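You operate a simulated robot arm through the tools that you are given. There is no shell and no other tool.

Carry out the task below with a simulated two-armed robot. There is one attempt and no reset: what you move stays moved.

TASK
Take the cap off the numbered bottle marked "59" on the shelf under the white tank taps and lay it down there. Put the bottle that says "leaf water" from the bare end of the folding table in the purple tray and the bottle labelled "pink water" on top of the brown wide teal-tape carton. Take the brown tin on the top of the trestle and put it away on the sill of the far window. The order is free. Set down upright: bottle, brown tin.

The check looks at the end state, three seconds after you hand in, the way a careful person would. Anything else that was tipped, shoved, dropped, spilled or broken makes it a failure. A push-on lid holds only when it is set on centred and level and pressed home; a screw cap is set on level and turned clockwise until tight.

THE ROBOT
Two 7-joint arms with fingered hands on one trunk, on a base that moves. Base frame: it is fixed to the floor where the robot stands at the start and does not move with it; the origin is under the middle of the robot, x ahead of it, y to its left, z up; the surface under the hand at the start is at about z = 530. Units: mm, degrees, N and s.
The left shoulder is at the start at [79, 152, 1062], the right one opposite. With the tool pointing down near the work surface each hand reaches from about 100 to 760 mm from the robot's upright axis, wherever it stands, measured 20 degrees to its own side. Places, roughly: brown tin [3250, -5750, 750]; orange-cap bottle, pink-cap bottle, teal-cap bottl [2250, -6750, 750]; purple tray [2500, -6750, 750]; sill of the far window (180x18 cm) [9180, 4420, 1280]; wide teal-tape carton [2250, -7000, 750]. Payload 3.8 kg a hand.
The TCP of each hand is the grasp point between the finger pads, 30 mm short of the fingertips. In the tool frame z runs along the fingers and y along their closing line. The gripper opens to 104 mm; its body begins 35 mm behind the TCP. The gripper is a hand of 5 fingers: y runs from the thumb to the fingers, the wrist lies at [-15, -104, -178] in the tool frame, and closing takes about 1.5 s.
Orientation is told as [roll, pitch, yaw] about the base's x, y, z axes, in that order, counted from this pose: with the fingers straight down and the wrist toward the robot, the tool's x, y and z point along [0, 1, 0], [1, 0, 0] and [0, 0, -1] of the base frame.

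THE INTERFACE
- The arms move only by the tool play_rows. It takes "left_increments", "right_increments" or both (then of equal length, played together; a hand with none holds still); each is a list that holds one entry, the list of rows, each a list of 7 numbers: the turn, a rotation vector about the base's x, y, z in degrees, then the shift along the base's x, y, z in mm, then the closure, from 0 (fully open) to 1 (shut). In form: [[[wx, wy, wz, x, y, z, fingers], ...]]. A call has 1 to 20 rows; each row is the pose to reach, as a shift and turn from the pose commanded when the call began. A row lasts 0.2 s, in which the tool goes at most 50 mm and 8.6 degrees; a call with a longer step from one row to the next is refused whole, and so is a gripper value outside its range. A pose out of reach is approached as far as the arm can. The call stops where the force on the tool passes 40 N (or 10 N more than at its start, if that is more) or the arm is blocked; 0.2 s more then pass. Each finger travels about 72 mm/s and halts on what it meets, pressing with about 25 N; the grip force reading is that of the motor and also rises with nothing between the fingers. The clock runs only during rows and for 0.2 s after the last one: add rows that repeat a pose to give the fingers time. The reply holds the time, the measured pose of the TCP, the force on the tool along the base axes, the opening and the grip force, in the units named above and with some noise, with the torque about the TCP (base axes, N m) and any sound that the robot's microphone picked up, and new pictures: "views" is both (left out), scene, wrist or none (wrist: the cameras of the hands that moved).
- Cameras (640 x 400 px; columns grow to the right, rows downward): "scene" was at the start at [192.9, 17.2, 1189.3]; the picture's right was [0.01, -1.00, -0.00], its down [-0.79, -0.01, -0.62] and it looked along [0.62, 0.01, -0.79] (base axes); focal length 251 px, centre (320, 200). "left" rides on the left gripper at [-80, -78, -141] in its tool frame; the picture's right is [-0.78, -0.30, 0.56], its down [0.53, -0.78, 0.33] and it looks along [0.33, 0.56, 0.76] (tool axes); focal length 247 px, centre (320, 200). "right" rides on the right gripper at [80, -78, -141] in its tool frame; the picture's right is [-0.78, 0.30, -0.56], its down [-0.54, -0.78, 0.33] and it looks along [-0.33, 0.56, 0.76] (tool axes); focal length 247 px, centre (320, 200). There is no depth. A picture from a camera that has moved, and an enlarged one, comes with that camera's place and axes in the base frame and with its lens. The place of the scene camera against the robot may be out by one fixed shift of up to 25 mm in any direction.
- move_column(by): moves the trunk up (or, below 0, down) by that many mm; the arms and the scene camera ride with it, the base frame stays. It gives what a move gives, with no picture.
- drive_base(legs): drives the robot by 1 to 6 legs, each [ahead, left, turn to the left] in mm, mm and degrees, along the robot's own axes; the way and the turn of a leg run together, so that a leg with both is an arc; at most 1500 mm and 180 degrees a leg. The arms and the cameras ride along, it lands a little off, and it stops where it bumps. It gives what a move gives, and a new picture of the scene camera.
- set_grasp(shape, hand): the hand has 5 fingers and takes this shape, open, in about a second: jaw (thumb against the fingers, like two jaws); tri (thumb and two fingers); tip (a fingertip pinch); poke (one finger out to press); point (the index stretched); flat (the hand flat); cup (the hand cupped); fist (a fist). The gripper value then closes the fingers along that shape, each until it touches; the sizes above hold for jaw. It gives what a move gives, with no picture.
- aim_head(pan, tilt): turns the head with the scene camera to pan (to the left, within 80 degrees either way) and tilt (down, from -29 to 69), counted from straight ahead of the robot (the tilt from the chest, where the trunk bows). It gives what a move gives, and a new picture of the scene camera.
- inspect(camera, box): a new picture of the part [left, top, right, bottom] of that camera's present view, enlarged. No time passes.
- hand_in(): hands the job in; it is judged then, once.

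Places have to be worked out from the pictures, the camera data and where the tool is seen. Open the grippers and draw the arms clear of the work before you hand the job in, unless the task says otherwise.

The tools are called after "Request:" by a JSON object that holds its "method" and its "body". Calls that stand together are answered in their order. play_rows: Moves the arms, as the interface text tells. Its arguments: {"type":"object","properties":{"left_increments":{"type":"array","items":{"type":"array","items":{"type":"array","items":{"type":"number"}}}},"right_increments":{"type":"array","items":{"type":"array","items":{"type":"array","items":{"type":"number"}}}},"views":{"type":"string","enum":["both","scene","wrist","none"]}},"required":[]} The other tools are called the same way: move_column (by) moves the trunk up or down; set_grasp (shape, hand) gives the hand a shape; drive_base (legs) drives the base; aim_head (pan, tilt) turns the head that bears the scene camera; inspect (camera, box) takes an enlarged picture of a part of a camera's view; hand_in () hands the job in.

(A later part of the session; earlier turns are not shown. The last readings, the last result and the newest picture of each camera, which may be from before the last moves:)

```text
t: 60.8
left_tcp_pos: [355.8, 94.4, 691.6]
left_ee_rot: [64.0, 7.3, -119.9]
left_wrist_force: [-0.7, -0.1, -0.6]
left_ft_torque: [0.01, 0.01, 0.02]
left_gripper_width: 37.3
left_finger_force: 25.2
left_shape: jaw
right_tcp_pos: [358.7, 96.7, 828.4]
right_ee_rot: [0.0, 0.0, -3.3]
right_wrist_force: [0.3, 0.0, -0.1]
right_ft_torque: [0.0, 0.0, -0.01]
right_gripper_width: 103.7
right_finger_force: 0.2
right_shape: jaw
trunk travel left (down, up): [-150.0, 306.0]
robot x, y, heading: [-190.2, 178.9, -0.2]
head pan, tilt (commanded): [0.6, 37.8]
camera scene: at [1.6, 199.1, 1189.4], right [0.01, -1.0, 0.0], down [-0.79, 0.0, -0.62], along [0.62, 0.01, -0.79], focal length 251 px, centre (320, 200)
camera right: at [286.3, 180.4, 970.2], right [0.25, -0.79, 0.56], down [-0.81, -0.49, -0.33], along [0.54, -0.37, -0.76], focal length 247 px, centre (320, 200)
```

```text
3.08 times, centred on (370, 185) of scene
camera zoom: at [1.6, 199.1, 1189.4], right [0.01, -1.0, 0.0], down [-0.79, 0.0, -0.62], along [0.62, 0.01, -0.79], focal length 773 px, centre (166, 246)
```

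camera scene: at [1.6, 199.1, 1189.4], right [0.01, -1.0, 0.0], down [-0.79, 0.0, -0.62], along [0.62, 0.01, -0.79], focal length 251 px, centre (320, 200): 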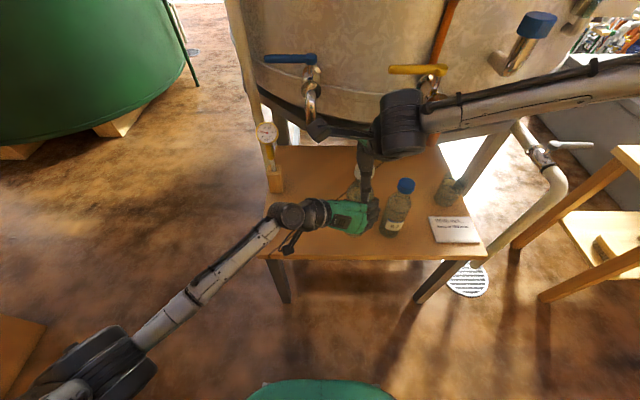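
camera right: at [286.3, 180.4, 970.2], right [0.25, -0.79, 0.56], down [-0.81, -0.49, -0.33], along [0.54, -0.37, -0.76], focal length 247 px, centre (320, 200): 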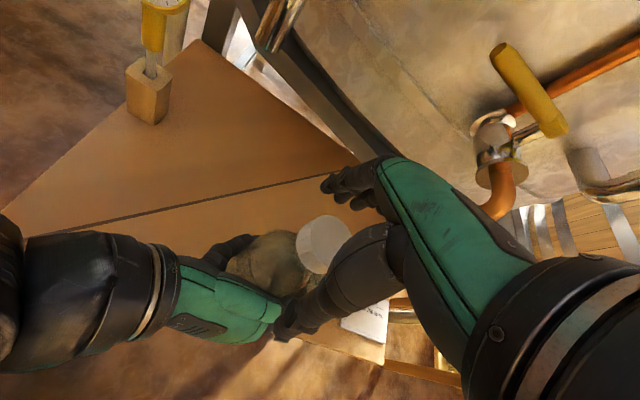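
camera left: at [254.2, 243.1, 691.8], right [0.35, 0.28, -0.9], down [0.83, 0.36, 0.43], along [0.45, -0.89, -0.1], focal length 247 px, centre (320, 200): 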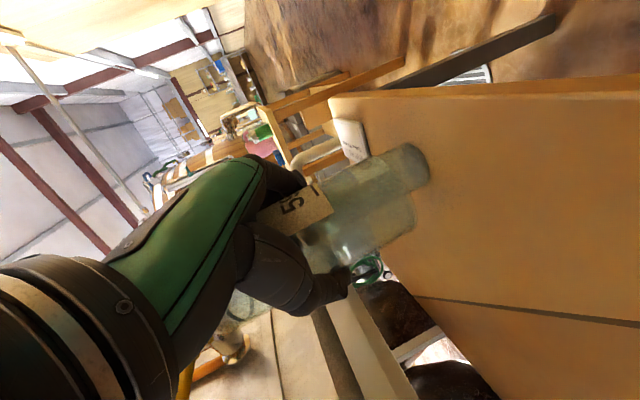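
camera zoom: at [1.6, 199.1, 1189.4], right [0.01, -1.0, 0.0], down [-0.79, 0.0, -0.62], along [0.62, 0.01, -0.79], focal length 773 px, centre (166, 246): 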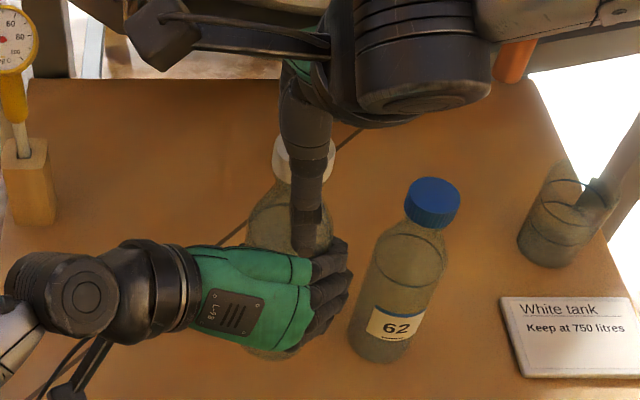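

The cap sits right at the grasp point of the right hand. I close the right fingers on it.

Request:
{"method": "play_rows", "body": {"right_increments": [[[0, 0, 0, 0, 0, 0, 0.25], [0, 0, 0, 0, 0, 0, 0.4], [0, 0, 0, 0, 0, 0, 0.5], [0, 0, 0, 0, 0, 0, 0.6], [0, 0, 0, 0, 0, 0, 0.7], [0, 0, 0, 0, 0, 0, 0.8], [0, 0, 0, 0, 0, 0, 1], [0, 0, 0, 0, 0, 0, 1], [0, 0, 0, 0, 0, 0, 1]]]}}

Request:
{"method": "inspect", "body": {"camera": "right", "box": [200, 130, 440, 370]}}

Request:
{"method": "inspect", "body": {"camera": "scene", "box": [310, 120, 430, 250]}}

```text
t: 62.8
left_tcp_pos: [356.3, 95.4, 691.8]
left_ee_rot: [64.1, 7.3, -119.9]
left_wrist_force: [3.1, 0.3, -0.1]
left_ft_torque: [0.03, 0.2, 0.0]
left_gripper_width: 37.1
left_finger_force: 24.8
left_shape: jaw
right_tcp_pos: [358.5, 96.4, 829.1]
right_ee_rot: [-0.1, 0.0, -3.3]
right_wrist_force: [-2.0, -0.3, -0.5]
right_ft_torque: [0.03, 0.07, 0.0]
right_gripper_width: 23.0
right_finger_force: 25.1
right_shape: jaw
trunk travel left (down, up): [-150.0, 306.0]
robot x, y, heading: [-191.7, 185.2, -0.1]
head pan, tilt (commanded): [0.6, 37.8]
camera scene: at [1.8, 199.0, 1189.3], right [0.01, -1.0, 0.0], down [-0.79, 0.0, -0.62], along [0.62, 0.01, -0.79], focal length 251 px, centre (320, 200)
camera right: at [286.3, 180.4, 970.2], right [0.25, -0.79, 0.56], down [-0.81, -0.49, -0.33], along [0.54, -0.37, -0.76], focal length 247 px, centre (320, 200)
```

scene: 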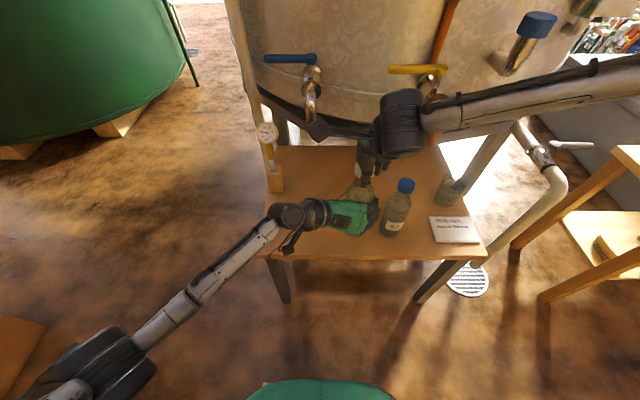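
right: 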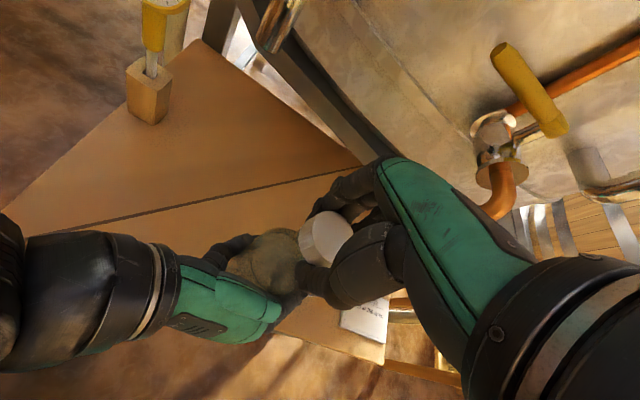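

```text
1.67 times, centred on (320, 250) of right
camera zoom: at [286.3, 180.4, 970.2], right [0.25, -0.79, 0.56], down [-0.81, -0.49, -0.33], along [0.54, -0.37, -0.76], focal length 412 px, centre (320, 117)
```

zoom: 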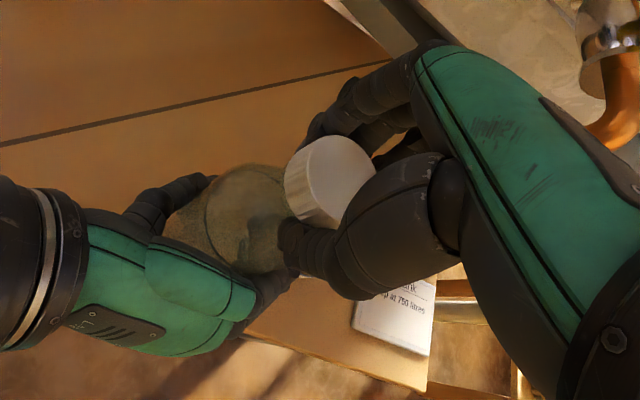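

```text
3.08 times, centred on (370, 185) of scene
camera zoom: at [1.8, 199.0, 1189.3], right [0.01, -1.0, 0.0], down [-0.79, 0.0, -0.62], along [0.62, 0.01, -0.79], focal length 773 px, centre (166, 246)
```

zoom: 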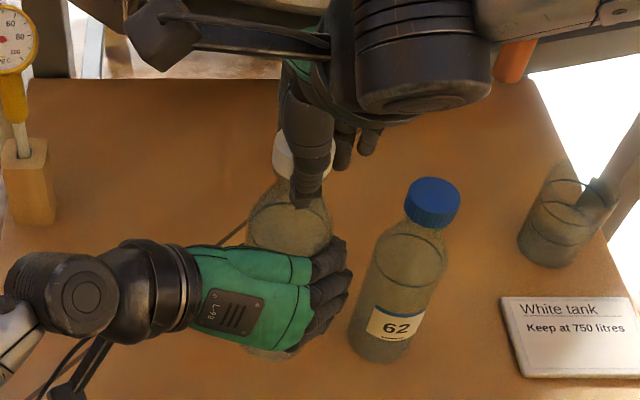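

The cap is gripped at 25 N with little side force. I unscrew it by turning the right hand counter-clockwise, about 112° about the cap axis, rising by about 1 mm.

Request:
{"method": "play_rows", "body": {"right_increments": [[[0, 0, 8, 0, 0, 0.1, 1], [0, 0, 16, 0, 0, 0.2, 1], [0, 0, 24, 0, 0, 0.3, 1], [0, 0, 32, 0, 0, 0.4, 1], [0, 0, 40, 0, 0, 0.5, 1], [0, 0, 48, 0, 0, 0.6, 1], [0, 0, 56, 0, 0, 0.7, 1], [0, 0, 64, 0, 0, 0.8, 1], [0, 0, 72, 0, 0, 0.8, 1], [0, 0, 80, 0, 0, 0.9, 1], [0, 0, 88, 0, 0, 1, 1], [0, 0, 96, 0, 0, 1, 1], [0, 0, 104, 0, 0, 1, 1], [0, 0, 112, 0, 0, 1, 1], [0, 0, 112, 0, 0, 1, 1]]]}}

Request:
{"method": "inspect", "body": {"camera": "scene", "box": [310, 120, 430, 250]}}

Request:
{"method": "inspect", "body": {"camera": "right", "box": [200, 130, 440, 370]}}

```text
t: 66.0
left_tcp_pos: [354.7, 93.1, 693.2]
left_ee_rot: [64.1, 7.2, -120.0]
left_wrist_force: [-16.4, -8.2, 13.4]
left_ft_torque: [0.73, -1.58, 0.97]
left_gripper_width: 35.6
left_finger_force: 24.8
left_shape: jaw
right_tcp_pos: [358.9, 94.7, 829.8]
right_ee_rot: [-0.3, -0.1, 108.8]
right_wrist_force: [16.4, 8.8, -12.8]
right_ft_torque: [0.58, -0.8, -0.91]
right_gripper_width: 19.1
right_finger_force: 25.1
right_shape: jaw
trunk travel left (down, up): [-150.0, 306.0]
robot x, y, heading: [-190.0, 179.3, -0.4]
head pan, tilt (commanded): [0.6, 37.8]
camera scene: at [1.6, 198.8, 1189.4], right [0.01, -1.0, 0.0], down [-0.79, 0.0, -0.62], along [0.62, 0.01, -0.79], focal length 251 px, centre (320, 200)
camera right: at [308.5, -4.7, 971.4], right [0.64, 0.53, 0.56], down [0.76, -0.56, -0.33], along [0.14, 0.64, -0.76], focal length 247 px, centre (320, 200)
```

scene: 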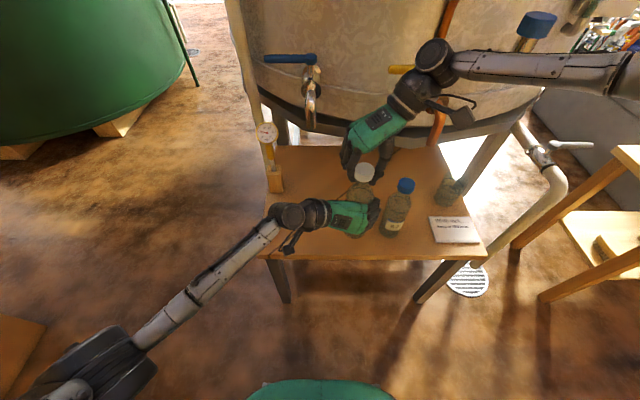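
right: 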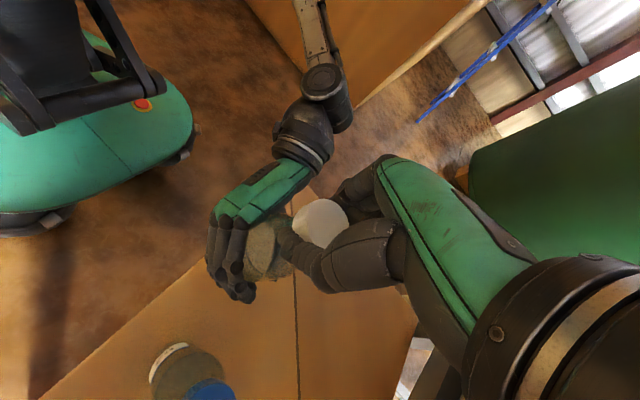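

```text
3.08 times, centred on (370, 185) of scene
camera zoom: at [1.6, 198.8, 1189.4], right [0.01, -1.0, 0.0], down [-0.79, 0.0, -0.62], along [0.62, 0.01, -0.79], focal length 773 px, centre (166, 246)
```

zoom: 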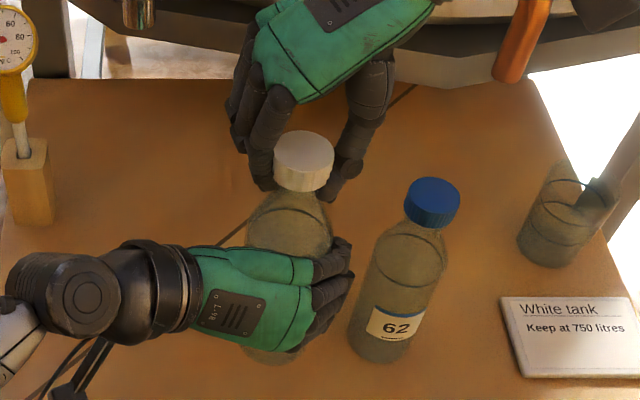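

```text
1.67 times, centred on (320, 250) of right
camera zoom: at [308.5, -4.7, 971.4], right [0.64, 0.53, 0.56], down [0.76, -0.56, -0.33], along [0.14, 0.64, -0.76], focal length 412 px, centre (320, 117)
```

zoom: 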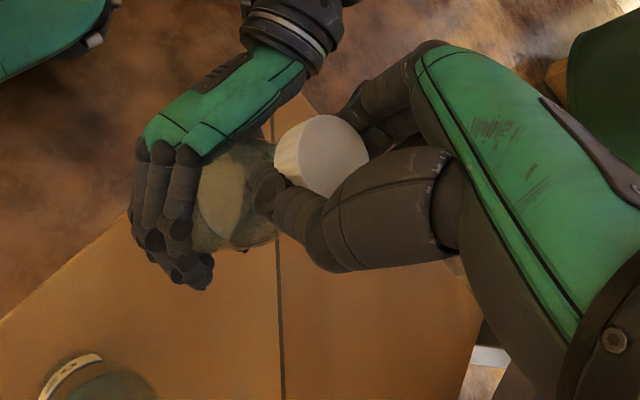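

There is now a twist of about 0.95 N·m between the hands, with 16 N sideways. I check the label in the left camera to see whether the bottle turned inside the left hand.

Request:
{"method": "inspect", "body": {"camera": "left", "box": [210, 130, 450, 340]}}

```text
1.90 times, centred on (330, 235) of left
camera zoom: at [253.7, 242.1, 692.0], right [0.35, 0.28, -0.9], down [0.83, 0.36, 0.43], along [0.44, -0.89, -0.1], focal length 470 px, centre (301, 133)
```

zoom: 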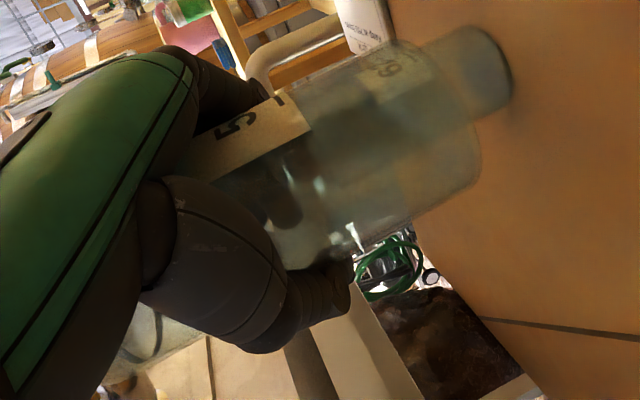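

The label has shifted by about 20°, so the bottle slipped a little in the left hand and it is unclear how far the cap turned. I open the right hand and look at the cap.

Request:
{"method": "play_rows", "body": {"right_increments": [[[0, 0, 0, 0, 0, 0, 0.7], [0, 0, 0, 0, 0, 0, 0.4], [0, 0, 0, 0, 0, 0, 0.2], [0, 0, 0, 0, 0, 0, 0], [0, 0, 0, 0, 0, 0, 0], [0, 0, 0, 0, 0, 0, 0], [0, 0, 0, 0, 0, 0, 0]]]}}

Request:
{"method": "inspect", "body": {"camera": "scene", "box": [310, 120, 430, 250]}}

Request:
{"method": "inspect", "body": {"camera": "right", "box": [200, 130, 440, 370]}}

Request:
{"method": "inspect", "body": {"camera": "left", "box": [210, 130, 450, 340]}}

```text
t: 67.6
left_tcp_pos: [355.8, 93.6, 691.8]
left_ee_rot: [64.1, 7.3, -120.0]
left_wrist_force: [0.2, -0.1, -0.2]
left_ft_torque: [-0.02, -0.01, -0.01]
left_gripper_width: 35.6
left_finger_force: 25.0
left_shape: jaw
right_tcp_pos: [358.1, 93.9, 830.6]
right_ee_rot: [0.0, 0.0, 108.6]
right_wrist_force: [0.0, -0.4, -0.3]
right_ft_torque: [-0.02, 0.02, -0.02]
right_gripper_width: 103.6
right_finger_force: 0.0
right_shape: jaw
trunk travel left (down, up): [-150.0, 306.0]
robot x, y, heading: [-192.9, 180.1, 0.0]
head pan, tilt (commanded): [0.6, 37.8]
camera scene: at [1.8, 199.0, 1189.3], right [0.01, -1.0, 0.0], down [-0.79, 0.0, -0.62], along [0.62, 0.01, -0.79], focal length 251 px, centre (320, 200)
camera right: at [308.2, -4.9, 971.4], right [0.64, 0.53, 0.56], down [0.76, -0.56, -0.33], along [0.14, 0.63, -0.76], focal length 247 px, centre (320, 200)
```

scene: 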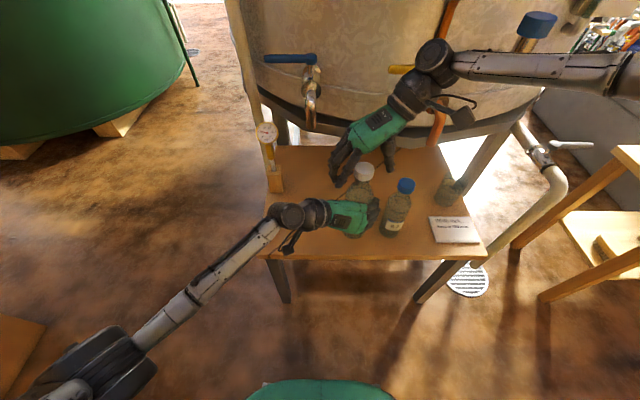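
right: 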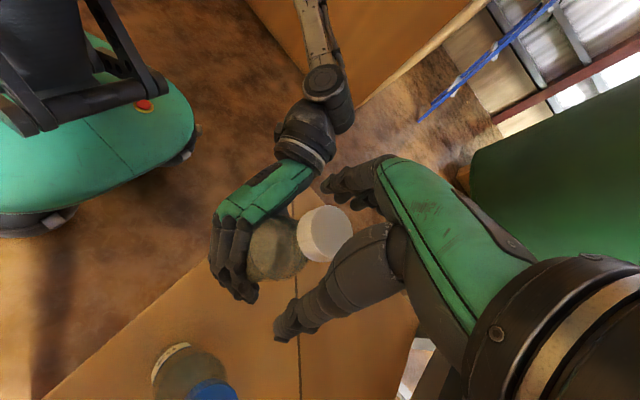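

```text
3.08 times, centred on (370, 185) of scene
camera zoom: at [1.8, 199.0, 1189.3], right [0.01, -1.0, 0.0], down [-0.79, 0.0, -0.62], along [0.62, 0.01, -0.79], focal length 773 px, centre (166, 246)
```

zoom: 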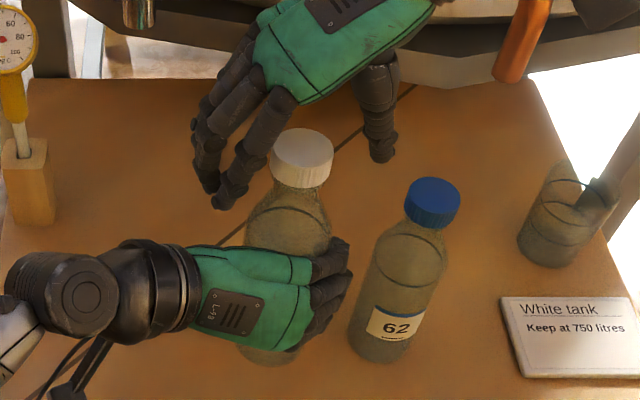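

```text
1.67 times, centred on (320, 250) of right
camera zoom: at [308.2, -4.9, 971.4], right [0.64, 0.53, 0.56], down [0.76, -0.56, -0.33], along [0.14, 0.63, -0.76], focal length 412 px, centre (320, 117)
```

zoom: 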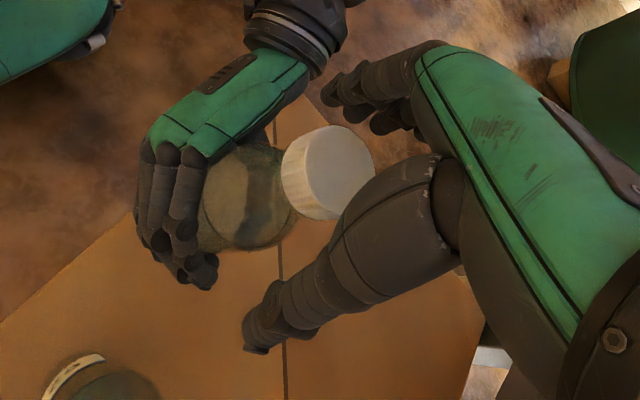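

```text
1.90 times, centred on (330, 235) of left
camera zoom: at [254.2, 243.0, 691.7], right [0.35, 0.28, -0.9], down [0.83, 0.36, 0.43], along [0.45, -0.89, -0.1], focal length 470 px, centre (301, 133)
```

zoom: 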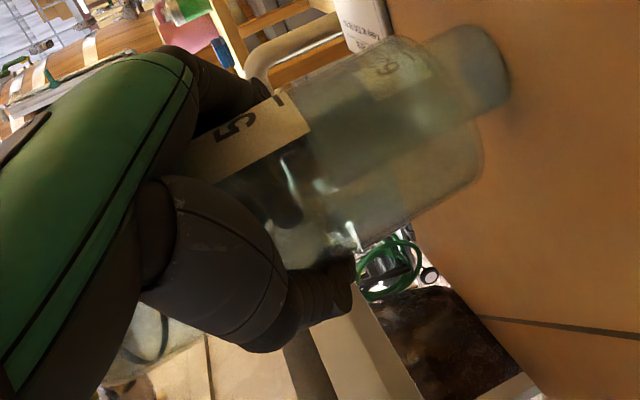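

The cap sits about 5 mm toward the fingers, and they had curled under its lower rim. I turn the open hand back and raise it 12 mm, so the fingertips press on the side of the cap.

Request:
{"method": "play_rows", "body": {"right_increments": [[[0, 0, -8, 0, 1, 6, 0], [0, 0, -16, 0, 2, 12, 0], [0, 0, -24, 0, 3, 12, 0], [0, 0, -32, 0, 3, 12, 0], [0, 0, -40, 0, 3, 12, 0], [0, 0, -48, 0, 3, 12, 0], [0, 0, -56, 0, 3, 12, 0], [0, 0, -64, 0, 3, 12, 0], [0, 0, -72, 0, 3, 12, 0], [0, 0, -80, 0, 3, 12, 0], [0, 0, -88, 0, 3, 12, 0], [0, 0, -96, 0, 3, 12, 0], [0, 0, -104, 0, 3, 12, 0], [0, 0, -112, 0, 3, 12, 0], [0, 0, -112, 0, 3, 12, 0]]], "views": "none"}}

Request:
{"method": "inspect", "body": {"camera": "right", "box": [200, 130, 440, 370]}}

Request:
{"method": "inspect", "body": {"camera": "scene", "box": [310, 120, 430, 250]}}

```text
t: 70.8
left_tcp_pos: [355.2, 94.3, 691.5]
left_ee_rot: [64.1, 7.3, -120.0]
left_wrist_force: [0.3, 0.6, -0.8]
left_ft_torque: [0.02, -0.02, 0.04]
left_gripper_width: 35.4
left_finger_force: 24.9
left_shape: jaw
right_tcp_pos: [356.6, 98.8, 841.3]
right_ee_rot: [-0.2, 0.0, -3.4]
right_wrist_force: [0.5, 0.6, -0.7]
right_ft_torque: [0.0, -0.03, 0.0]
right_gripper_width: 103.7
right_finger_force: 0.1
right_shape: jaw
trunk travel left (down, up): [-150.0, 306.0]
robot x, y, heading: [-192.2, 181.1, 0.0]
head pan, tilt (commanded): [0.6, 37.8]
```

```text
1.67 times, centred on (320, 250) of right
camera zoom: at [285.5, 182.3, 983.7], right [0.25, -0.79, 0.56], down [-0.81, -0.49, -0.33], along [0.54, -0.37, -0.76], focal length 412 px, centre (320, 117)
```

zoom: 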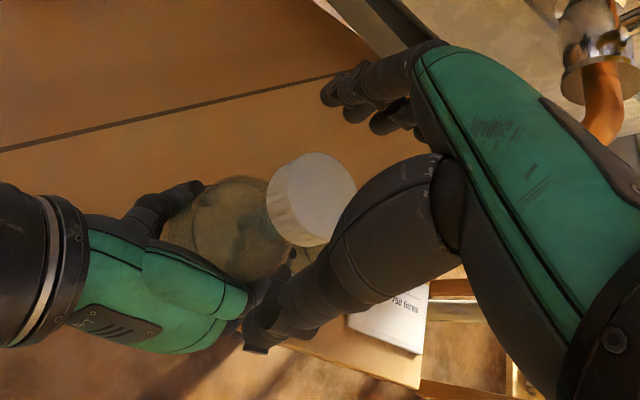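

```text
3.08 times, centred on (370, 185) of scene
camera zoom: at [1.6, 199.0, 1189.4], right [0.01, -1.0, 0.0], down [-0.79, 0.0, -0.62], along [0.62, 0.01, -0.79], focal length 773 px, centre (166, 246)
```

zoom: 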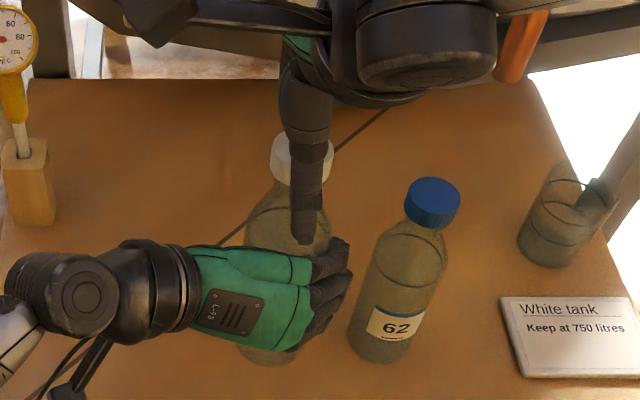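

The cap at (357, 98.6) is centred on the hand now. I close the right fingers again at this higher position.

Request:
{"method": "play_rows", "body": {"right_increments": [[[0, 0, 0, 0, 0, 0, 0.25], [0, 0, 0, 0, 0, 0, 0.4], [0, 0, 0, 0, 0, 0, 0.5], [0, 0, 0, 0, 0, 0, 0.6], [0, 0, 0, 0, 0, 0, 0.7], [0, 0, 0, 0, 0, 0, 0.8], [0, 0, 0, 0, 0, 0, 1], [0, 0, 0, 0, 0, 0, 1], [0, 0, 0, 0, 0, 0, 1]]], "views": "none"}}

Request:
{"method": "inspect", "body": {"camera": "right", "box": [200, 130, 440, 370]}}

Request:
{"method": "inspect", "body": {"camera": "scene", "box": [310, 120, 430, 250]}}

```text
t: 72.8
left_tcp_pos: [356.2, 95.2, 690.6]
left_ee_rot: [64.0, 7.3, -119.9]
left_wrist_force: [2.2, 1.1, 0.6]
left_ft_torque: [-0.03, 0.25, -0.03]
left_gripper_width: 35.1
left_finger_force: 25.5
left_shape: jaw
right_tcp_pos: [357.0, 98.8, 842.5]
right_ee_rot: [0.0, 0.0, -3.3]
right_wrist_force: [-1.9, -0.5, -1.1]
right_ft_torque: [-0.02, 0.02, 0.01]
right_gripper_width: 31.1
right_finger_force: 24.7
right_shape: jaw
trunk travel left (down, up): [-150.0, 306.0]
robot x, y, heading: [-188.8, 180.4, -0.3]
head pan, tilt (commanded): [0.6, 37.8]
```

```text
1.67 times, centred on (320, 250) of right
camera zoom: at [285.4, 182.3, 983.5], right [0.25, -0.79, 0.56], down [-0.81, -0.49, -0.33], along [0.54, -0.37, -0.76], focal length 412 px, centre (320, 117)
```

zoom: 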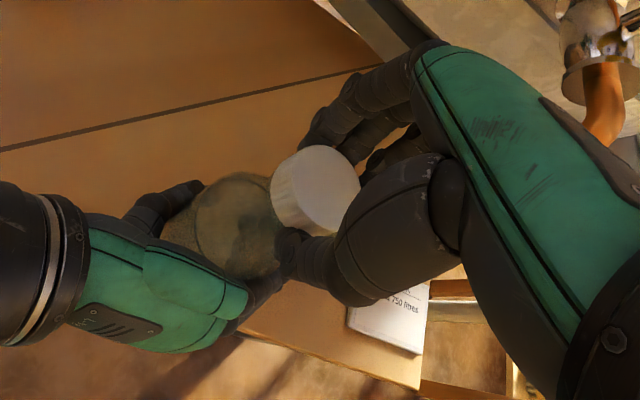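

```text
3.08 times, centred on (370, 185) of scene
camera zoom: at [1.8, 199.0, 1189.3], right [0.01, -1.0, 0.0], down [-0.79, 0.0, -0.62], along [0.62, 0.01, -0.79], focal length 773 px, centre (166, 246)
```

zoom: 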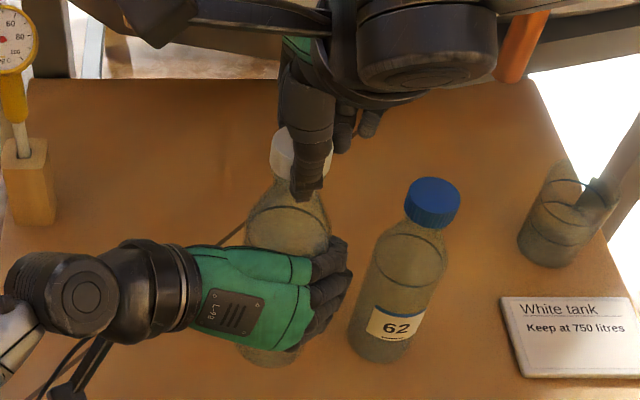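

The grip opens at 31 mm now, so the fingertips are on the side of the cap. I turn counter-clockwise 40° first and read the torque.

Request:
{"method": "play_rows", "body": {"right_increments": [[[0, 0, 7, 0, 0, 0.1, 1], [0, 0, 14, 0, 0, 0.2, 1], [0, 0, 21, 0, 0, 0.3, 1], [0, 0, 28, 0, 0, 0.4, 1], [0, 0, 35, 0, 0, 0.5, 1], [0, 0, 40, 0, 0, 0.5, 1]]], "views": "none"}}

Request:
{"method": "inspect", "body": {"camera": "left", "box": [210, 130, 450, 340]}}

Request:
{"method": "inspect", "body": {"camera": "right", "box": [200, 130, 440, 370]}}

```text
t: 74.2
left_tcp_pos: [356.4, 94.3, 690.1]
left_ee_rot: [64.1, 7.3, -119.8]
left_wrist_force: [0.8, 1.1, 1.0]
left_ft_torque: [-0.1, 0.19, 0.01]
left_gripper_width: 35.3
left_finger_force: 24.5
left_shape: jaw
right_tcp_pos: [359.1, 97.9, 842.8]
right_ee_rot: [0.0, 0.1, 36.8]
right_wrist_force: [-0.7, 0.5, -1.0]
right_ft_torque: [0.06, -0.04, -0.04]
right_gripper_width: 31.2
right_finger_force: 25.0
right_shape: jaw
trunk travel left (down, up): [-150.0, 306.0]
robot x, y, heading: [-192.2, 181.7, -0.2]
head pan, tilt (commanded): [0.6, 37.8]
```

```text
1.90 times, centred on (330, 235) of left
camera zoom: at [254.4, 242.9, 691.8], right [0.35, 0.28, -0.9], down [0.82, 0.37, 0.43], along [0.45, -0.89, -0.1], focal length 470 px, centre (301, 133)
```

zoom: 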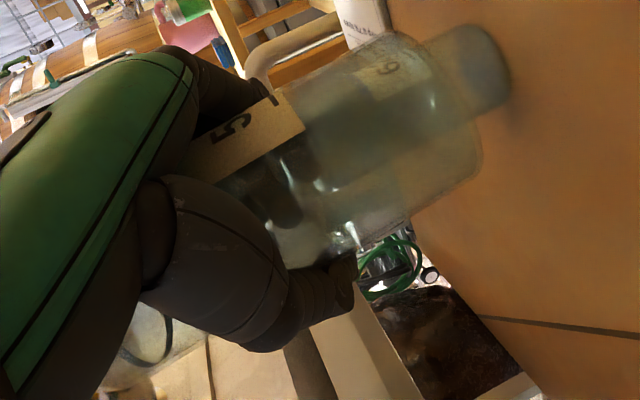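

```text
1.67 times, centred on (320, 250) of right
camera zoom: at [249.4, 115.6, 984.5], right [0.7, -0.44, 0.56], down [-0.3, -0.89, -0.33], along [0.65, 0.07, -0.76], focal length 412 px, centre (320, 117)
```

zoom: 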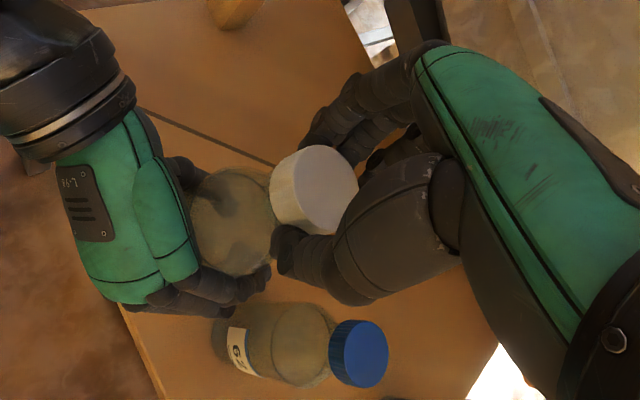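

The torque is almost zero and the bottle did not turn, so the cap is already loose and turning freely. I continue the stroke to about yaw 112.

Request:
{"method": "play_rows", "body": {"right_increments": [[[0, 0, 8, 0, 0, 0.1, 1], [0, 0, 16, 0, 0, 0.2, 1], [0, 0, 24, 0, 0, 0.3, 1], [0, 0, 32, 0, 0, 0.4, 1], [0, 0, 40, 0, 0, 0.5, 1], [0, 0, 48, 0, 0, 0.6, 1], [0, 0, 56, 0, 0, 0.7, 1], [0, 0, 64, 0, 0, 0.8, 1], [0, 0, 72, 0, 0, 0.9, 1], [0, 0, 74, 0, 0, 1, 1]]], "views": "none"}}

Request:
{"method": "inspect", "body": {"camera": "left", "box": [210, 130, 450, 340]}}

Request:
{"method": "inspect", "body": {"camera": "scene", "box": [310, 120, 430, 250]}}

```text
t: 76.4
left_tcp_pos: [355.9, 93.7, 692.3]
left_ee_rot: [64.1, 7.4, -120.0]
left_wrist_force: [0.4, -4.7, 0.4]
left_ft_torque: [0.03, -0.13, 0.09]
left_gripper_width: 35.7
left_finger_force: 25.0
left_shape: jaw
right_tcp_pos: [357.9, 98.6, 844.8]
right_ee_rot: [0.0, -0.1, 110.8]
right_wrist_force: [-0.4, 4.1, -1.3]
right_ft_torque: [0.58, 0.16, -0.05]
right_gripper_width: 30.6
right_finger_force: 24.8
right_shape: jaw
trunk travel left (down, up): [-150.0, 306.0]
robot x, y, heading: [-189.2, 180.2, -0.5]
head pan, tilt (commanded): [0.6, 37.8]
```

```text
1.90 times, centred on (330, 235) of left
camera zoom: at [254.2, 242.9, 691.8], right [0.35, 0.28, -0.9], down [0.83, 0.36, 0.43], along [0.45, -0.89, -0.1], focal length 470 px, centre (301, 133)
```

zoom: 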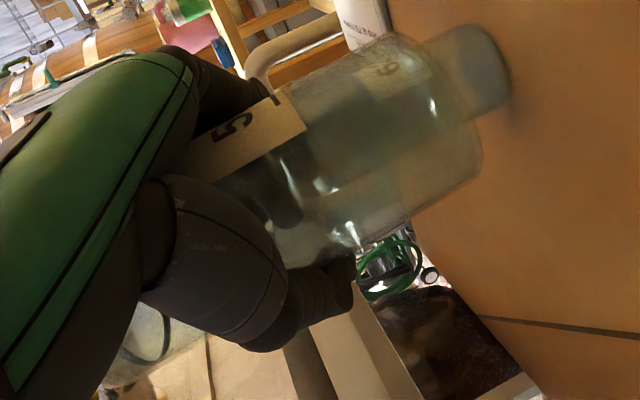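

```text
3.08 times, centred on (370, 185) of scene
camera zoom: at [1.7, 198.9, 1189.3], right [0.01, -1.0, 0.0], down [-0.79, 0.0, -0.62], along [0.62, 0.01, -0.79], focal length 773 px, centre (166, 246)
```

zoom: 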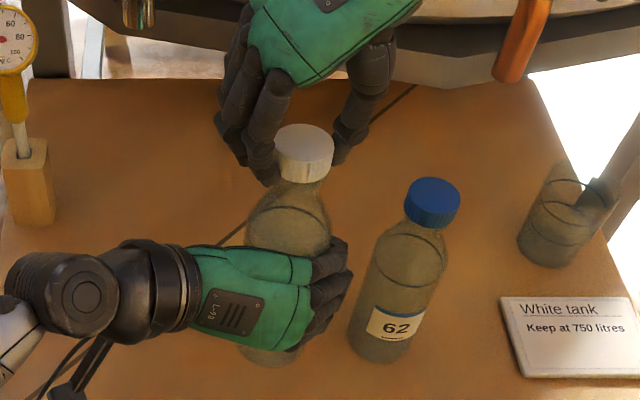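

Still no twist, and the cap looks slightly higher. I test whether it is free by raising the right hand 4 mm and reading the force.

Request:
{"method": "play_rows", "body": {"right_increments": [[[0, 0, 0, 0, 0, 2, 1], [0, 0, 0, 0, 0, 4, 1], [0, 0, 0, 0, 0, 4, 1]]], "views": "none"}}

Request:
{"method": "inspect", "body": {"camera": "scene", "box": [310, 120, 430, 250]}}

```text
t: 77.2
left_tcp_pos: [356.7, 94.6, 692.7]
left_ee_rot: [64.2, 7.2, -120.0]
left_wrist_force: [0.1, -1.4, 8.9]
left_ft_torque: [-0.1, -0.07, 0.02]
left_gripper_width: 35.7
left_finger_force: 25.6
left_shape: jaw
right_tcp_pos: [356.5, 99.2, 848.4]
right_ee_rot: [0.1, 0.0, 110.8]
right_wrist_force: [-0.9, 1.9, -9.9]
right_ft_torque: [0.47, 0.11, -0.01]
right_gripper_width: 29.9
right_finger_force: 24.8
right_shape: jaw
trunk travel left (down, up): [-150.0, 306.0]
robot x, y, heading: [-191.1, 182.8, -0.4]
head pan, tilt (commanded): [0.6, 37.8]
```

```text
3.08 times, centred on (370, 185) of scene
camera zoom: at [1.8, 199.1, 1189.3], right [0.01, -1.0, 0.0], down [-0.79, 0.0, -0.62], along [0.62, 0.01, -0.79], focal length 773 px, centre (166, 246)
```

zoom: 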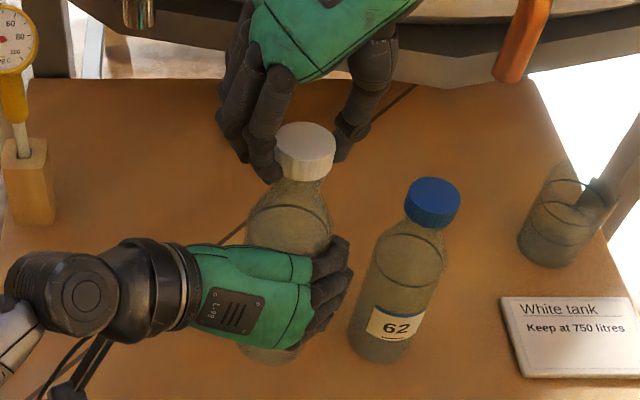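

The pull rises to 10 N, so the thread still holds. I ease down, open, and turn the hand back for another stroke.

Request:
{"method": "play_rows", "body": {"right_increments": [[[0, 0, 0, 0, 0, -3, 1], [0, 0, 0, 0, 0, -3, 0.6], [0, 0, 0, 0, 0, -3, 0.3], [0, 0, 0, 0, 0, -3, 0], [0, 0, 0, 0, 0, -3, 0], [0, 0, -8, 0, 0, -3, 0], [0, 0, -16, 0, 0, -3, 0], [0, 0, -24, 0, 0, -3, 0], [0, 0, -32, 0, 0, -3, 0], [0, 0, -40, 0, 0, -3, 0], [0, 0, -48, 0, 0, -3, 0], [0, 0, -56, 0, 0, -3, 0], [0, 0, -64, 0, 0, -3, 0], [0, 0, -72, 0, 0, -3, 0], [0, 0, -80, 0, 0, -3, 0], [0, 0, -88, 0, 0, -3, 0], [0, 0, -96, 0, 0, -3, 0], [0, 0, -104, 0, 0, -3, 0], [0, 0, -112, 0, 0, -3, 0], [0, 0, -112, 0, 0, -3, 0]]], "views": "none"}}

Request:
{"method": "inspect", "body": {"camera": "right", "box": [200, 130, 440, 370]}}

```text
t: 81.4
left_tcp_pos: [355.9, 93.6, 692.2]
left_ee_rot: [64.0, 7.3, -120.0]
left_wrist_force: [0.0, -0.1, -1.5]
left_ft_torque: [-0.02, -0.03, 0.02]
left_gripper_width: 35.7
left_finger_force: 25.0
left_shape: jaw
right_tcp_pos: [358.3, 98.1, 844.1]
right_ee_rot: [0.1, 0.0, -1.3]
right_wrist_force: [-0.5, -0.7, 1.6]
right_ft_torque: [-0.02, -0.01, -0.01]
right_gripper_width: 103.7
right_finger_force: 0.0
right_shape: jaw
trunk travel left (down, up): [-150.0, 306.0]
robot x, y, heading: [-191.4, 184.2, -0.3]
head pan, tilt (commanded): [0.6, 37.8]
```

```text
1.67 times, centred on (320, 250) of right
camera zoom: at [283.1, 179.6, 985.9], right [0.28, -0.78, 0.56], down [-0.79, -0.52, -0.33], along [0.55, -0.35, -0.76], focal length 412 px, centre (320, 117)
```

zoom: 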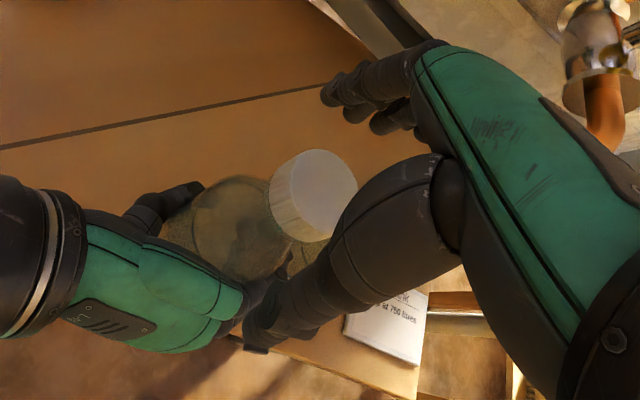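

The cap is still between the fingers at the same place. I close again and make another 112° stroke.

Request:
{"method": "play_rows", "body": {"right_increments": [[[0, 0, 0, 0, 0, 0, 0.4], [0, 0, 0, 0, 0, 0, 0.6], [0, 0, 0, 0, 0, 0, 0.8], [0, 0, 0, 0, 0, 0, 1], [0, 0, 0, 0, 0, 0, 1], [0, 0, 8, 0, 0, 0.1, 1], [0, 0, 16, 0, 0, 0.2, 1], [0, 0, 24, 0, 0, 0.3, 1], [0, 0, 32, 0, 0, 0.4, 1], [0, 0, 40, 0, 0, 0.5, 1], [0, 0, 48, 0, 0, 0.6, 1], [0, 0, 56, 0, 0, 0.7, 1], [0, 0, 64, 0, 0, 0.8, 1], [0, 0, 72, 0, 0, 0.9, 1], [0, 0, 80, 0, 0, 1, 1], [0, 0, 88, 0, 0, 1.1, 1], [0, 0, 96, 0, 0, 1.2, 1], [0, 0, 104, 0, 0, 1.3, 1], [0, 0, 112, 0, 0, 1.4, 1]]], "views": "none"}}

Request:
{"method": "play_rows", "body": {"right_increments": [[[0, 0, 0, 0, 0, 2, 1], [0, 0, 0, 0, 0, 4, 1], [0, 0, 0, 0, 0, 4, 1]]], "views": "none"}}

Request:
{"method": "inspect", "body": {"camera": "scene", "box": [310, 120, 430, 250]}}

```text
t: 85.4
left_tcp_pos: [356.7, 95.5, 691.9]
left_ee_rot: [64.2, 7.2, -120.0]
left_wrist_force: [-0.5, -4.2, 0.0]
left_ft_torque: [-0.04, -0.16, 0.06]
left_gripper_width: 35.8
left_finger_force: 25.3
left_shape: jaw
right_tcp_pos: [357.5, 99.3, 845.4]
right_ee_rot: [0.0, 0.0, 110.8]
right_wrist_force: [-1.4, 3.5, -0.9]
right_ft_torque: [0.61, 0.21, -0.1]
right_gripper_width: 31.1
right_finger_force: 24.8
right_shape: jaw
trunk travel left (down, up): [-150.0, 306.0]
robot x, y, heading: [-191.6, 186.7, -0.1]
head pan, tilt (commanded): [0.6, 37.8]
```

```text
t: 86.2
left_tcp_pos: [356.0, 93.9, 692.6]
left_ee_rot: [64.2, 7.2, -120.0]
left_wrist_force: [1.1, -1.3, 7.8]
left_ft_torque: [-0.12, -0.06, 0.07]
left_gripper_width: 35.5
left_finger_force: 25.5
left_shape: jaw
right_tcp_pos: [358.6, 98.1, 849.7]
right_ee_rot: [0.1, 0.0, 110.8]
right_wrist_force: [-1.6, 2.3, -9.5]
right_ft_torque: [0.45, 0.17, -0.04]
right_gripper_width: 30.6
right_finger_force: 24.4
right_shape: jaw
trunk travel left (down, up): [-150.0, 306.0]
robot x, y, heading: [-192.3, 185.9, -0.2]
head pan, tilt (commanded): [0.6, 37.8]
```

```text
3.08 times, centred on (370, 185) of scene
camera zoom: at [1.8, 199.0, 1189.3], right [0.01, -1.0, 0.0], down [-0.79, 0.0, -0.62], along [0.62, 0.01, -0.79], focal length 773 px, centre (166, 246)
```

zoom: 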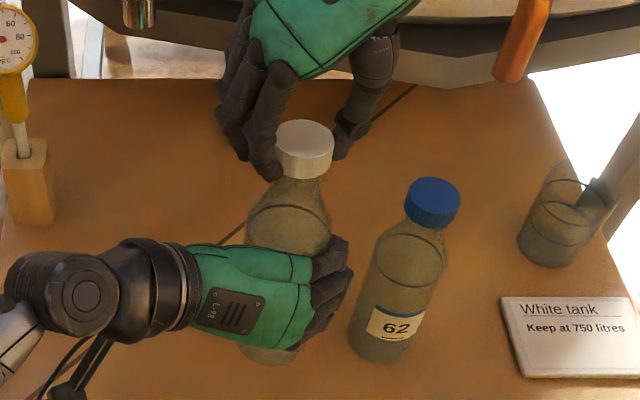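

The cap is visibly rising but a pull still meets about 9 N. I repeat the release, turn back and another unscrewing stroke.

Request:
{"method": "play_rows", "body": {"right_increments": [[[0, 0, 0, 0, 0, -2, 1], [0, 0, 0, 0, 0, -2, 0.6], [0, 0, 0, 0, 0, -2, 0.3], [0, 0, 0, 0, 0, -2, 0], [0, 0, 0, 0, 0, -2, 0], [0, 0, -8, 0, 0, -2, 0], [0, 0, -16, 0, 0, -2, 0], [0, 0, -24, 0, 0, -2, 0], [0, 0, -32, 0, 0, -2, 0], [0, 0, -40, 0, 0, -2, 0], [0, 0, -48, 0, 0, -2, 0], [0, 0, -56, 0, 0, -2, 0], [0, 0, -64, 0, 0, -2, 0], [0, 0, -72, 0, 0, -2, 0], [0, 0, -80, 0, 0, -2, 0], [0, 0, -88, 0, 0, -2, 0], [0, 0, -96, 0, 0, -2, 0], [0, 0, -104, 0, 0, -2, 0], [0, 0, -112, 0, 0, -2, 0], [0, 0, -112, 0, 0, -2, 0]]], "views": "none"}}

Request:
{"method": "inspect", "body": {"camera": "right", "box": [200, 130, 440, 370]}}

Request:
{"method": "play_rows", "body": {"right_increments": [[[0, 0, 0, 0, 0, 0, 0.4], [0, 0, 0, 0, 0, 0, 0.6], [0, 0, 0, 0, 0, 0, 0.8], [0, 0, 0, 0, 0, 0, 1], [0, 0, 0, 0, 0, 0, 1], [0, 0, 8, 0, 0, 0.1, 1], [0, 0, 16, 0, 0, 0.2, 1], [0, 0, 24, 0, 0, 0.3, 1], [0, 0, 32, 0, 0, 0.4, 1], [0, 0, 40, 0, 0, 0.5, 1], [0, 0, 48, 0, 0, 0.6, 1], [0, 0, 56, 0, 0, 0.7, 1], [0, 0, 64, 0, 0, 0.8, 1], [0, 0, 72, 0, 0, 0.9, 1], [0, 0, 80, 0, 0, 1, 1], [0, 0, 88, 0, 0, 1.1, 1], [0, 0, 96, 0, 0, 1.2, 1], [0, 0, 104, 0, 0, 1.3, 1], [0, 0, 112, 0, 0, 1.4, 1]]], "views": "none"}}

Request:
{"method": "play_rows", "body": {"right_increments": [[[0, 0, 0, 0, 0, 2, 1], [0, 0, 0, 0, 0, 4, 1], [0, 0, 0, 0, 0, 4, 1]]], "views": "none"}}

Request:
{"method": "inspect", "body": {"camera": "scene", "box": [310, 120, 430, 250]}}

```text
t: 90.4
left_tcp_pos: [356.8, 94.8, 691.5]
left_ee_rot: [64.1, 7.3, -120.0]
left_wrist_force: [0.0, -0.7, -1.6]
left_ft_torque: [0.0, -0.02, -0.03]
left_gripper_width: 35.7
left_finger_force: 24.6
left_shape: jaw
right_tcp_pos: [357.7, 97.8, 847.9]
right_ee_rot: [0.0, -0.1, -1.3]
right_wrist_force: [0.4, 0.2, -0.3]
right_ft_torque: [0.02, 0.03, 0.03]
right_gripper_width: 103.6
right_finger_force: 0.1
right_shape: jaw
trunk travel left (down, up): [-150.0, 306.0]
robot x, y, heading: [-190.8, 179.3, -0.1]
head pan, tilt (commanded): [0.6, 37.8]
```

```text
1.67 times, centred on (320, 250) of right
camera zoom: at [282.8, 179.1, 989.4], right [0.28, -0.78, 0.56], down [-0.79, -0.52, -0.33], along [0.55, -0.35, -0.76], focal length 412 px, centre (320, 117)
```

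zoom: 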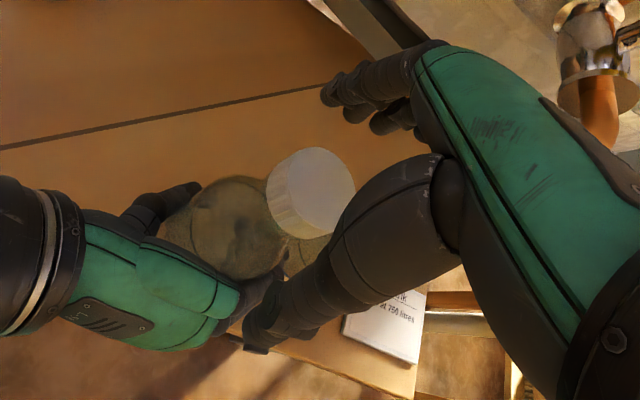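

```text
t: 94.4
left_tcp_pos: [356.3, 95.1, 691.6]
left_ee_rot: [64.0, 7.1, -120.0]
left_wrist_force: [-0.3, 0.3, -0.8]
left_ft_torque: [-0.16, -0.1, 0.05]
left_gripper_width: 35.8
left_finger_force: 24.3
left_shape: jaw
right_tcp_pos: [358.3, 98.8, 849.9]
right_ee_rot: [0.0, -0.1, 110.8]
right_wrist_force: [0.3, -0.9, 0.1]
right_ft_torque: [-0.03, -0.01, -0.01]
right_gripper_width: 31.5
right_finger_force: 24.7
right_shape: jaw
trunk travel left (down, up): [-150.0, 306.0]
robot x, y, heading: [-188.8, 180.1, -0.1]
head pan, tilt (commanded): [0.6, 37.8]
```

```text
t: 95.2
left_tcp_pos: [355.9, 94.9, 690.9]
left_ee_rot: [64.1, 7.4, -120.0]
left_wrist_force: [-1.3, 0.0, -1.1]
left_ft_torque: [-0.07, -0.12, -0.03]
left_gripper_width: 35.9
left_finger_force: 24.6
left_shape: jaw
right_tcp_pos: [358.5, 97.5, 854.2]
right_ee_rot: [-0.1, 0.0, 110.7]
right_wrist_force: [0.8, 0.0, -1.1]
right_ft_torque: [0.01, -0.04, 0.01]
right_gripper_width: 31.3
right_finger_force: 25.3
right_shape: jaw
trunk travel left (down, up): [-150.0, 306.0]
robot x, y, heading: [-192.0, 182.5, 0.0]
head pan, tilt (commanded): [0.6, 37.8]
```

```text
3.08 times, centred on (370, 185) of scene
camera zoom: at [1.8, 199.0, 1189.3], right [0.01, -1.0, 0.0], down [-0.79, 0.0, -0.62], along [0.62, 0.01, -0.79], focal length 773 px, centre (166, 246)
```

zoom: 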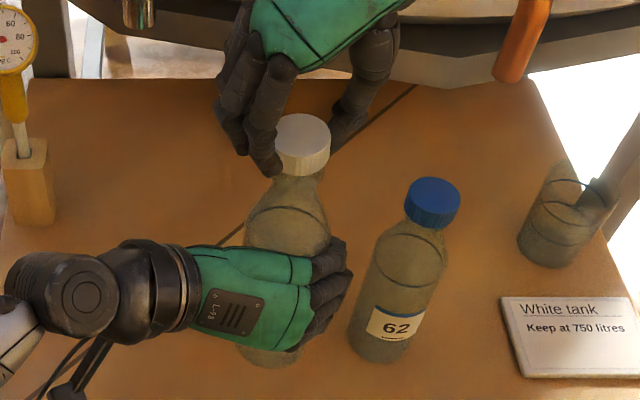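

No force now, so the cap is off the thread. I lift it straight up, well clear of the bottle mouth.

Request:
{"method": "play_rows", "body": {"right_increments": [[[0, 0, 0, 0, 0, 10, 1], [0, 0, 0, 0, 0, 25, 1], [0, 0, 0, 0, 0, 45, 1], [0, 0, 0, 0, 0, 70, 1], [0, 0, 0, 0, 0, 70, 1]]]}}

Request:
{"method": "inspect", "body": {"camera": "scene", "box": [310, 90, 430, 250]}}

```text
t: 96.4
left_tcp_pos: [356.1, 93.7, 691.5]
left_ee_rot: [64.2, 7.2, -120.0]
left_wrist_force: [0.8, 0.0, -1.1]
left_ft_torque: [0.01, -0.01, 0.0]
left_gripper_width: 35.6
left_finger_force: 24.9
left_shape: jaw
right_tcp_pos: [359.2, 99.2, 924.9]
right_ee_rot: [-0.1, -0.2, 110.8]
right_wrist_force: [1.0, 0.8, -0.2]
right_ft_torque: [0.01, 0.01, 0.01]
right_gripper_width: 31.0
right_finger_force: 25.7
right_shape: jaw
trunk travel left (down, up): [-150.0, 306.0]
robot x, y, heading: [-191.2, 184.2, -0.3]
head pan, tilt (commanded): [0.6, 37.8]
camera scene: at [2.1, 198.9, 1189.2], right [0.01, -1.0, 0.0], down [-0.79, 0.0, -0.62], along [0.62, 0.01, -0.79], focal length 251 px, centre (320, 200)
camera right: at [312.3, -2.3, 1065.7], right [0.62, 0.55, 0.56], down [0.78, -0.54, -0.33], along [0.12, 0.64, -0.76], focal length 247 px, centre (320, 200)
```

scene: 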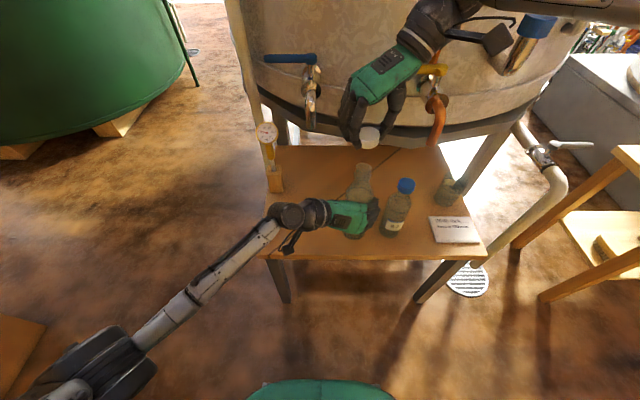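
right: 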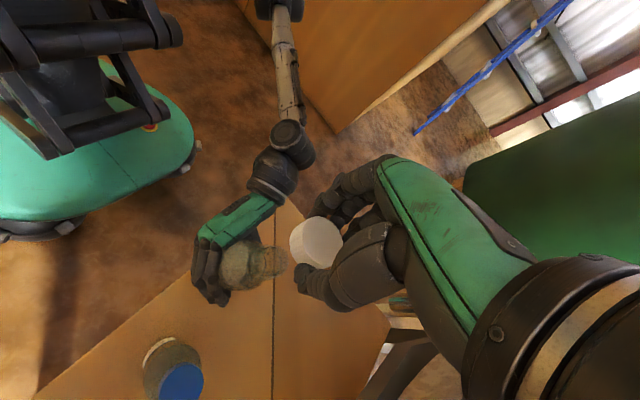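

```text
2.50 times, centred on (370, 170) of scene
camera zoom: at [2.1, 198.9, 1189.2], right [0.01, -1.0, 0.0], down [-0.79, 0.0, -0.62], along [0.62, 0.01, -0.79], focal length 628 px, centre (195, 275)
```

zoom: 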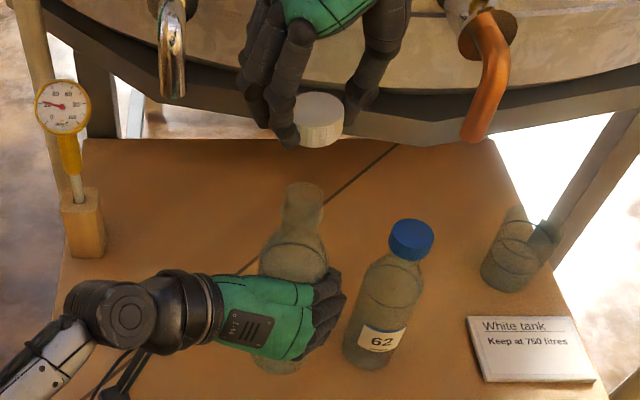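

The cap is off and held in the right hand. I draw that hand back and to the right, high first and then lower, before driving forward to set the bottle down.

Request:
{"method": "play_rows", "body": {"right_increments": [[[0, 0, -4, -20, -20, 0, 1], [0, 0, -8, -50, -45, 0, 1], [0, 0, -12, -85, -70, 0, 1], [0, 0, -16, -120, -93, 0, 1], [0, 0, -20, -150, -93, -20, 1], [0, 0, -20, -168, -93, -55, 1], [0, 0, -20, -168, -93, -90, 1], [0, 0, -20, -168, -93, -90, 1]]]}}

```text
t: 98.2
left_tcp_pos: [356.4, 94.4, 692.5]
left_ee_rot: [64.1, 7.3, -120.0]
left_wrist_force: [-0.3, 0.3, -1.2]
left_ft_torque: [0.01, -0.01, 0.0]
left_gripper_width: 35.7
left_finger_force: 24.9
left_shape: jaw
right_tcp_pos: [189.8, 5.8, 832.8]
right_ee_rot: [-0.1, 0.0, 90.7]
right_wrist_force: [-1.3, 1.0, 0.4]
right_ft_torque: [0.03, 0.02, -0.02]
right_gripper_width: 31.0
right_finger_force: 24.5
right_shape: jaw
trunk travel left (down, up): [-150.0, 306.0]
robot x, y, heading: [-187.2, 184.1, -0.3]
head pan, tilt (commanded): [0.6, 37.8]
camera scene: at [1.4, 199.0, 1189.4], right [0.01, -1.0, 0.0], down [-0.79, 0.0, -0.62], along [0.62, 0.01, -0.79], focal length 251 px, centre (320, 200)
camera right: at [111.0, -73.6, 974.5], right [0.77, 0.31, 0.56], down [0.54, -0.77, -0.33], along [0.33, 0.56, -0.76], focal length 247 px, centre (320, 200)
```

scene: 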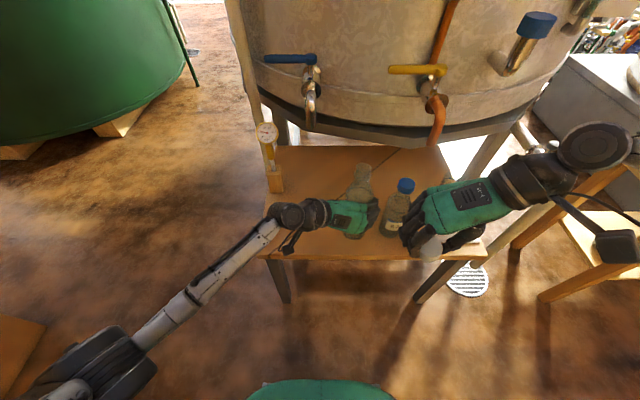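
right: 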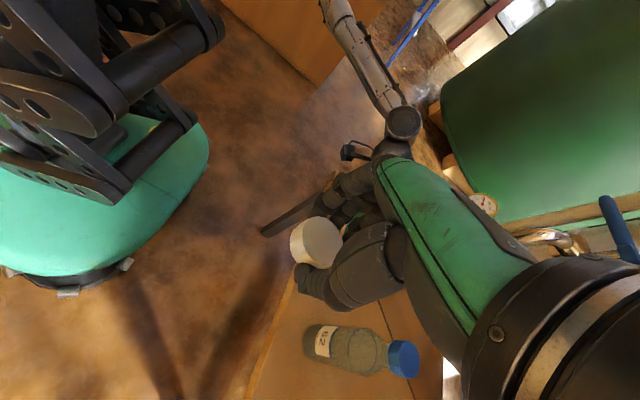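

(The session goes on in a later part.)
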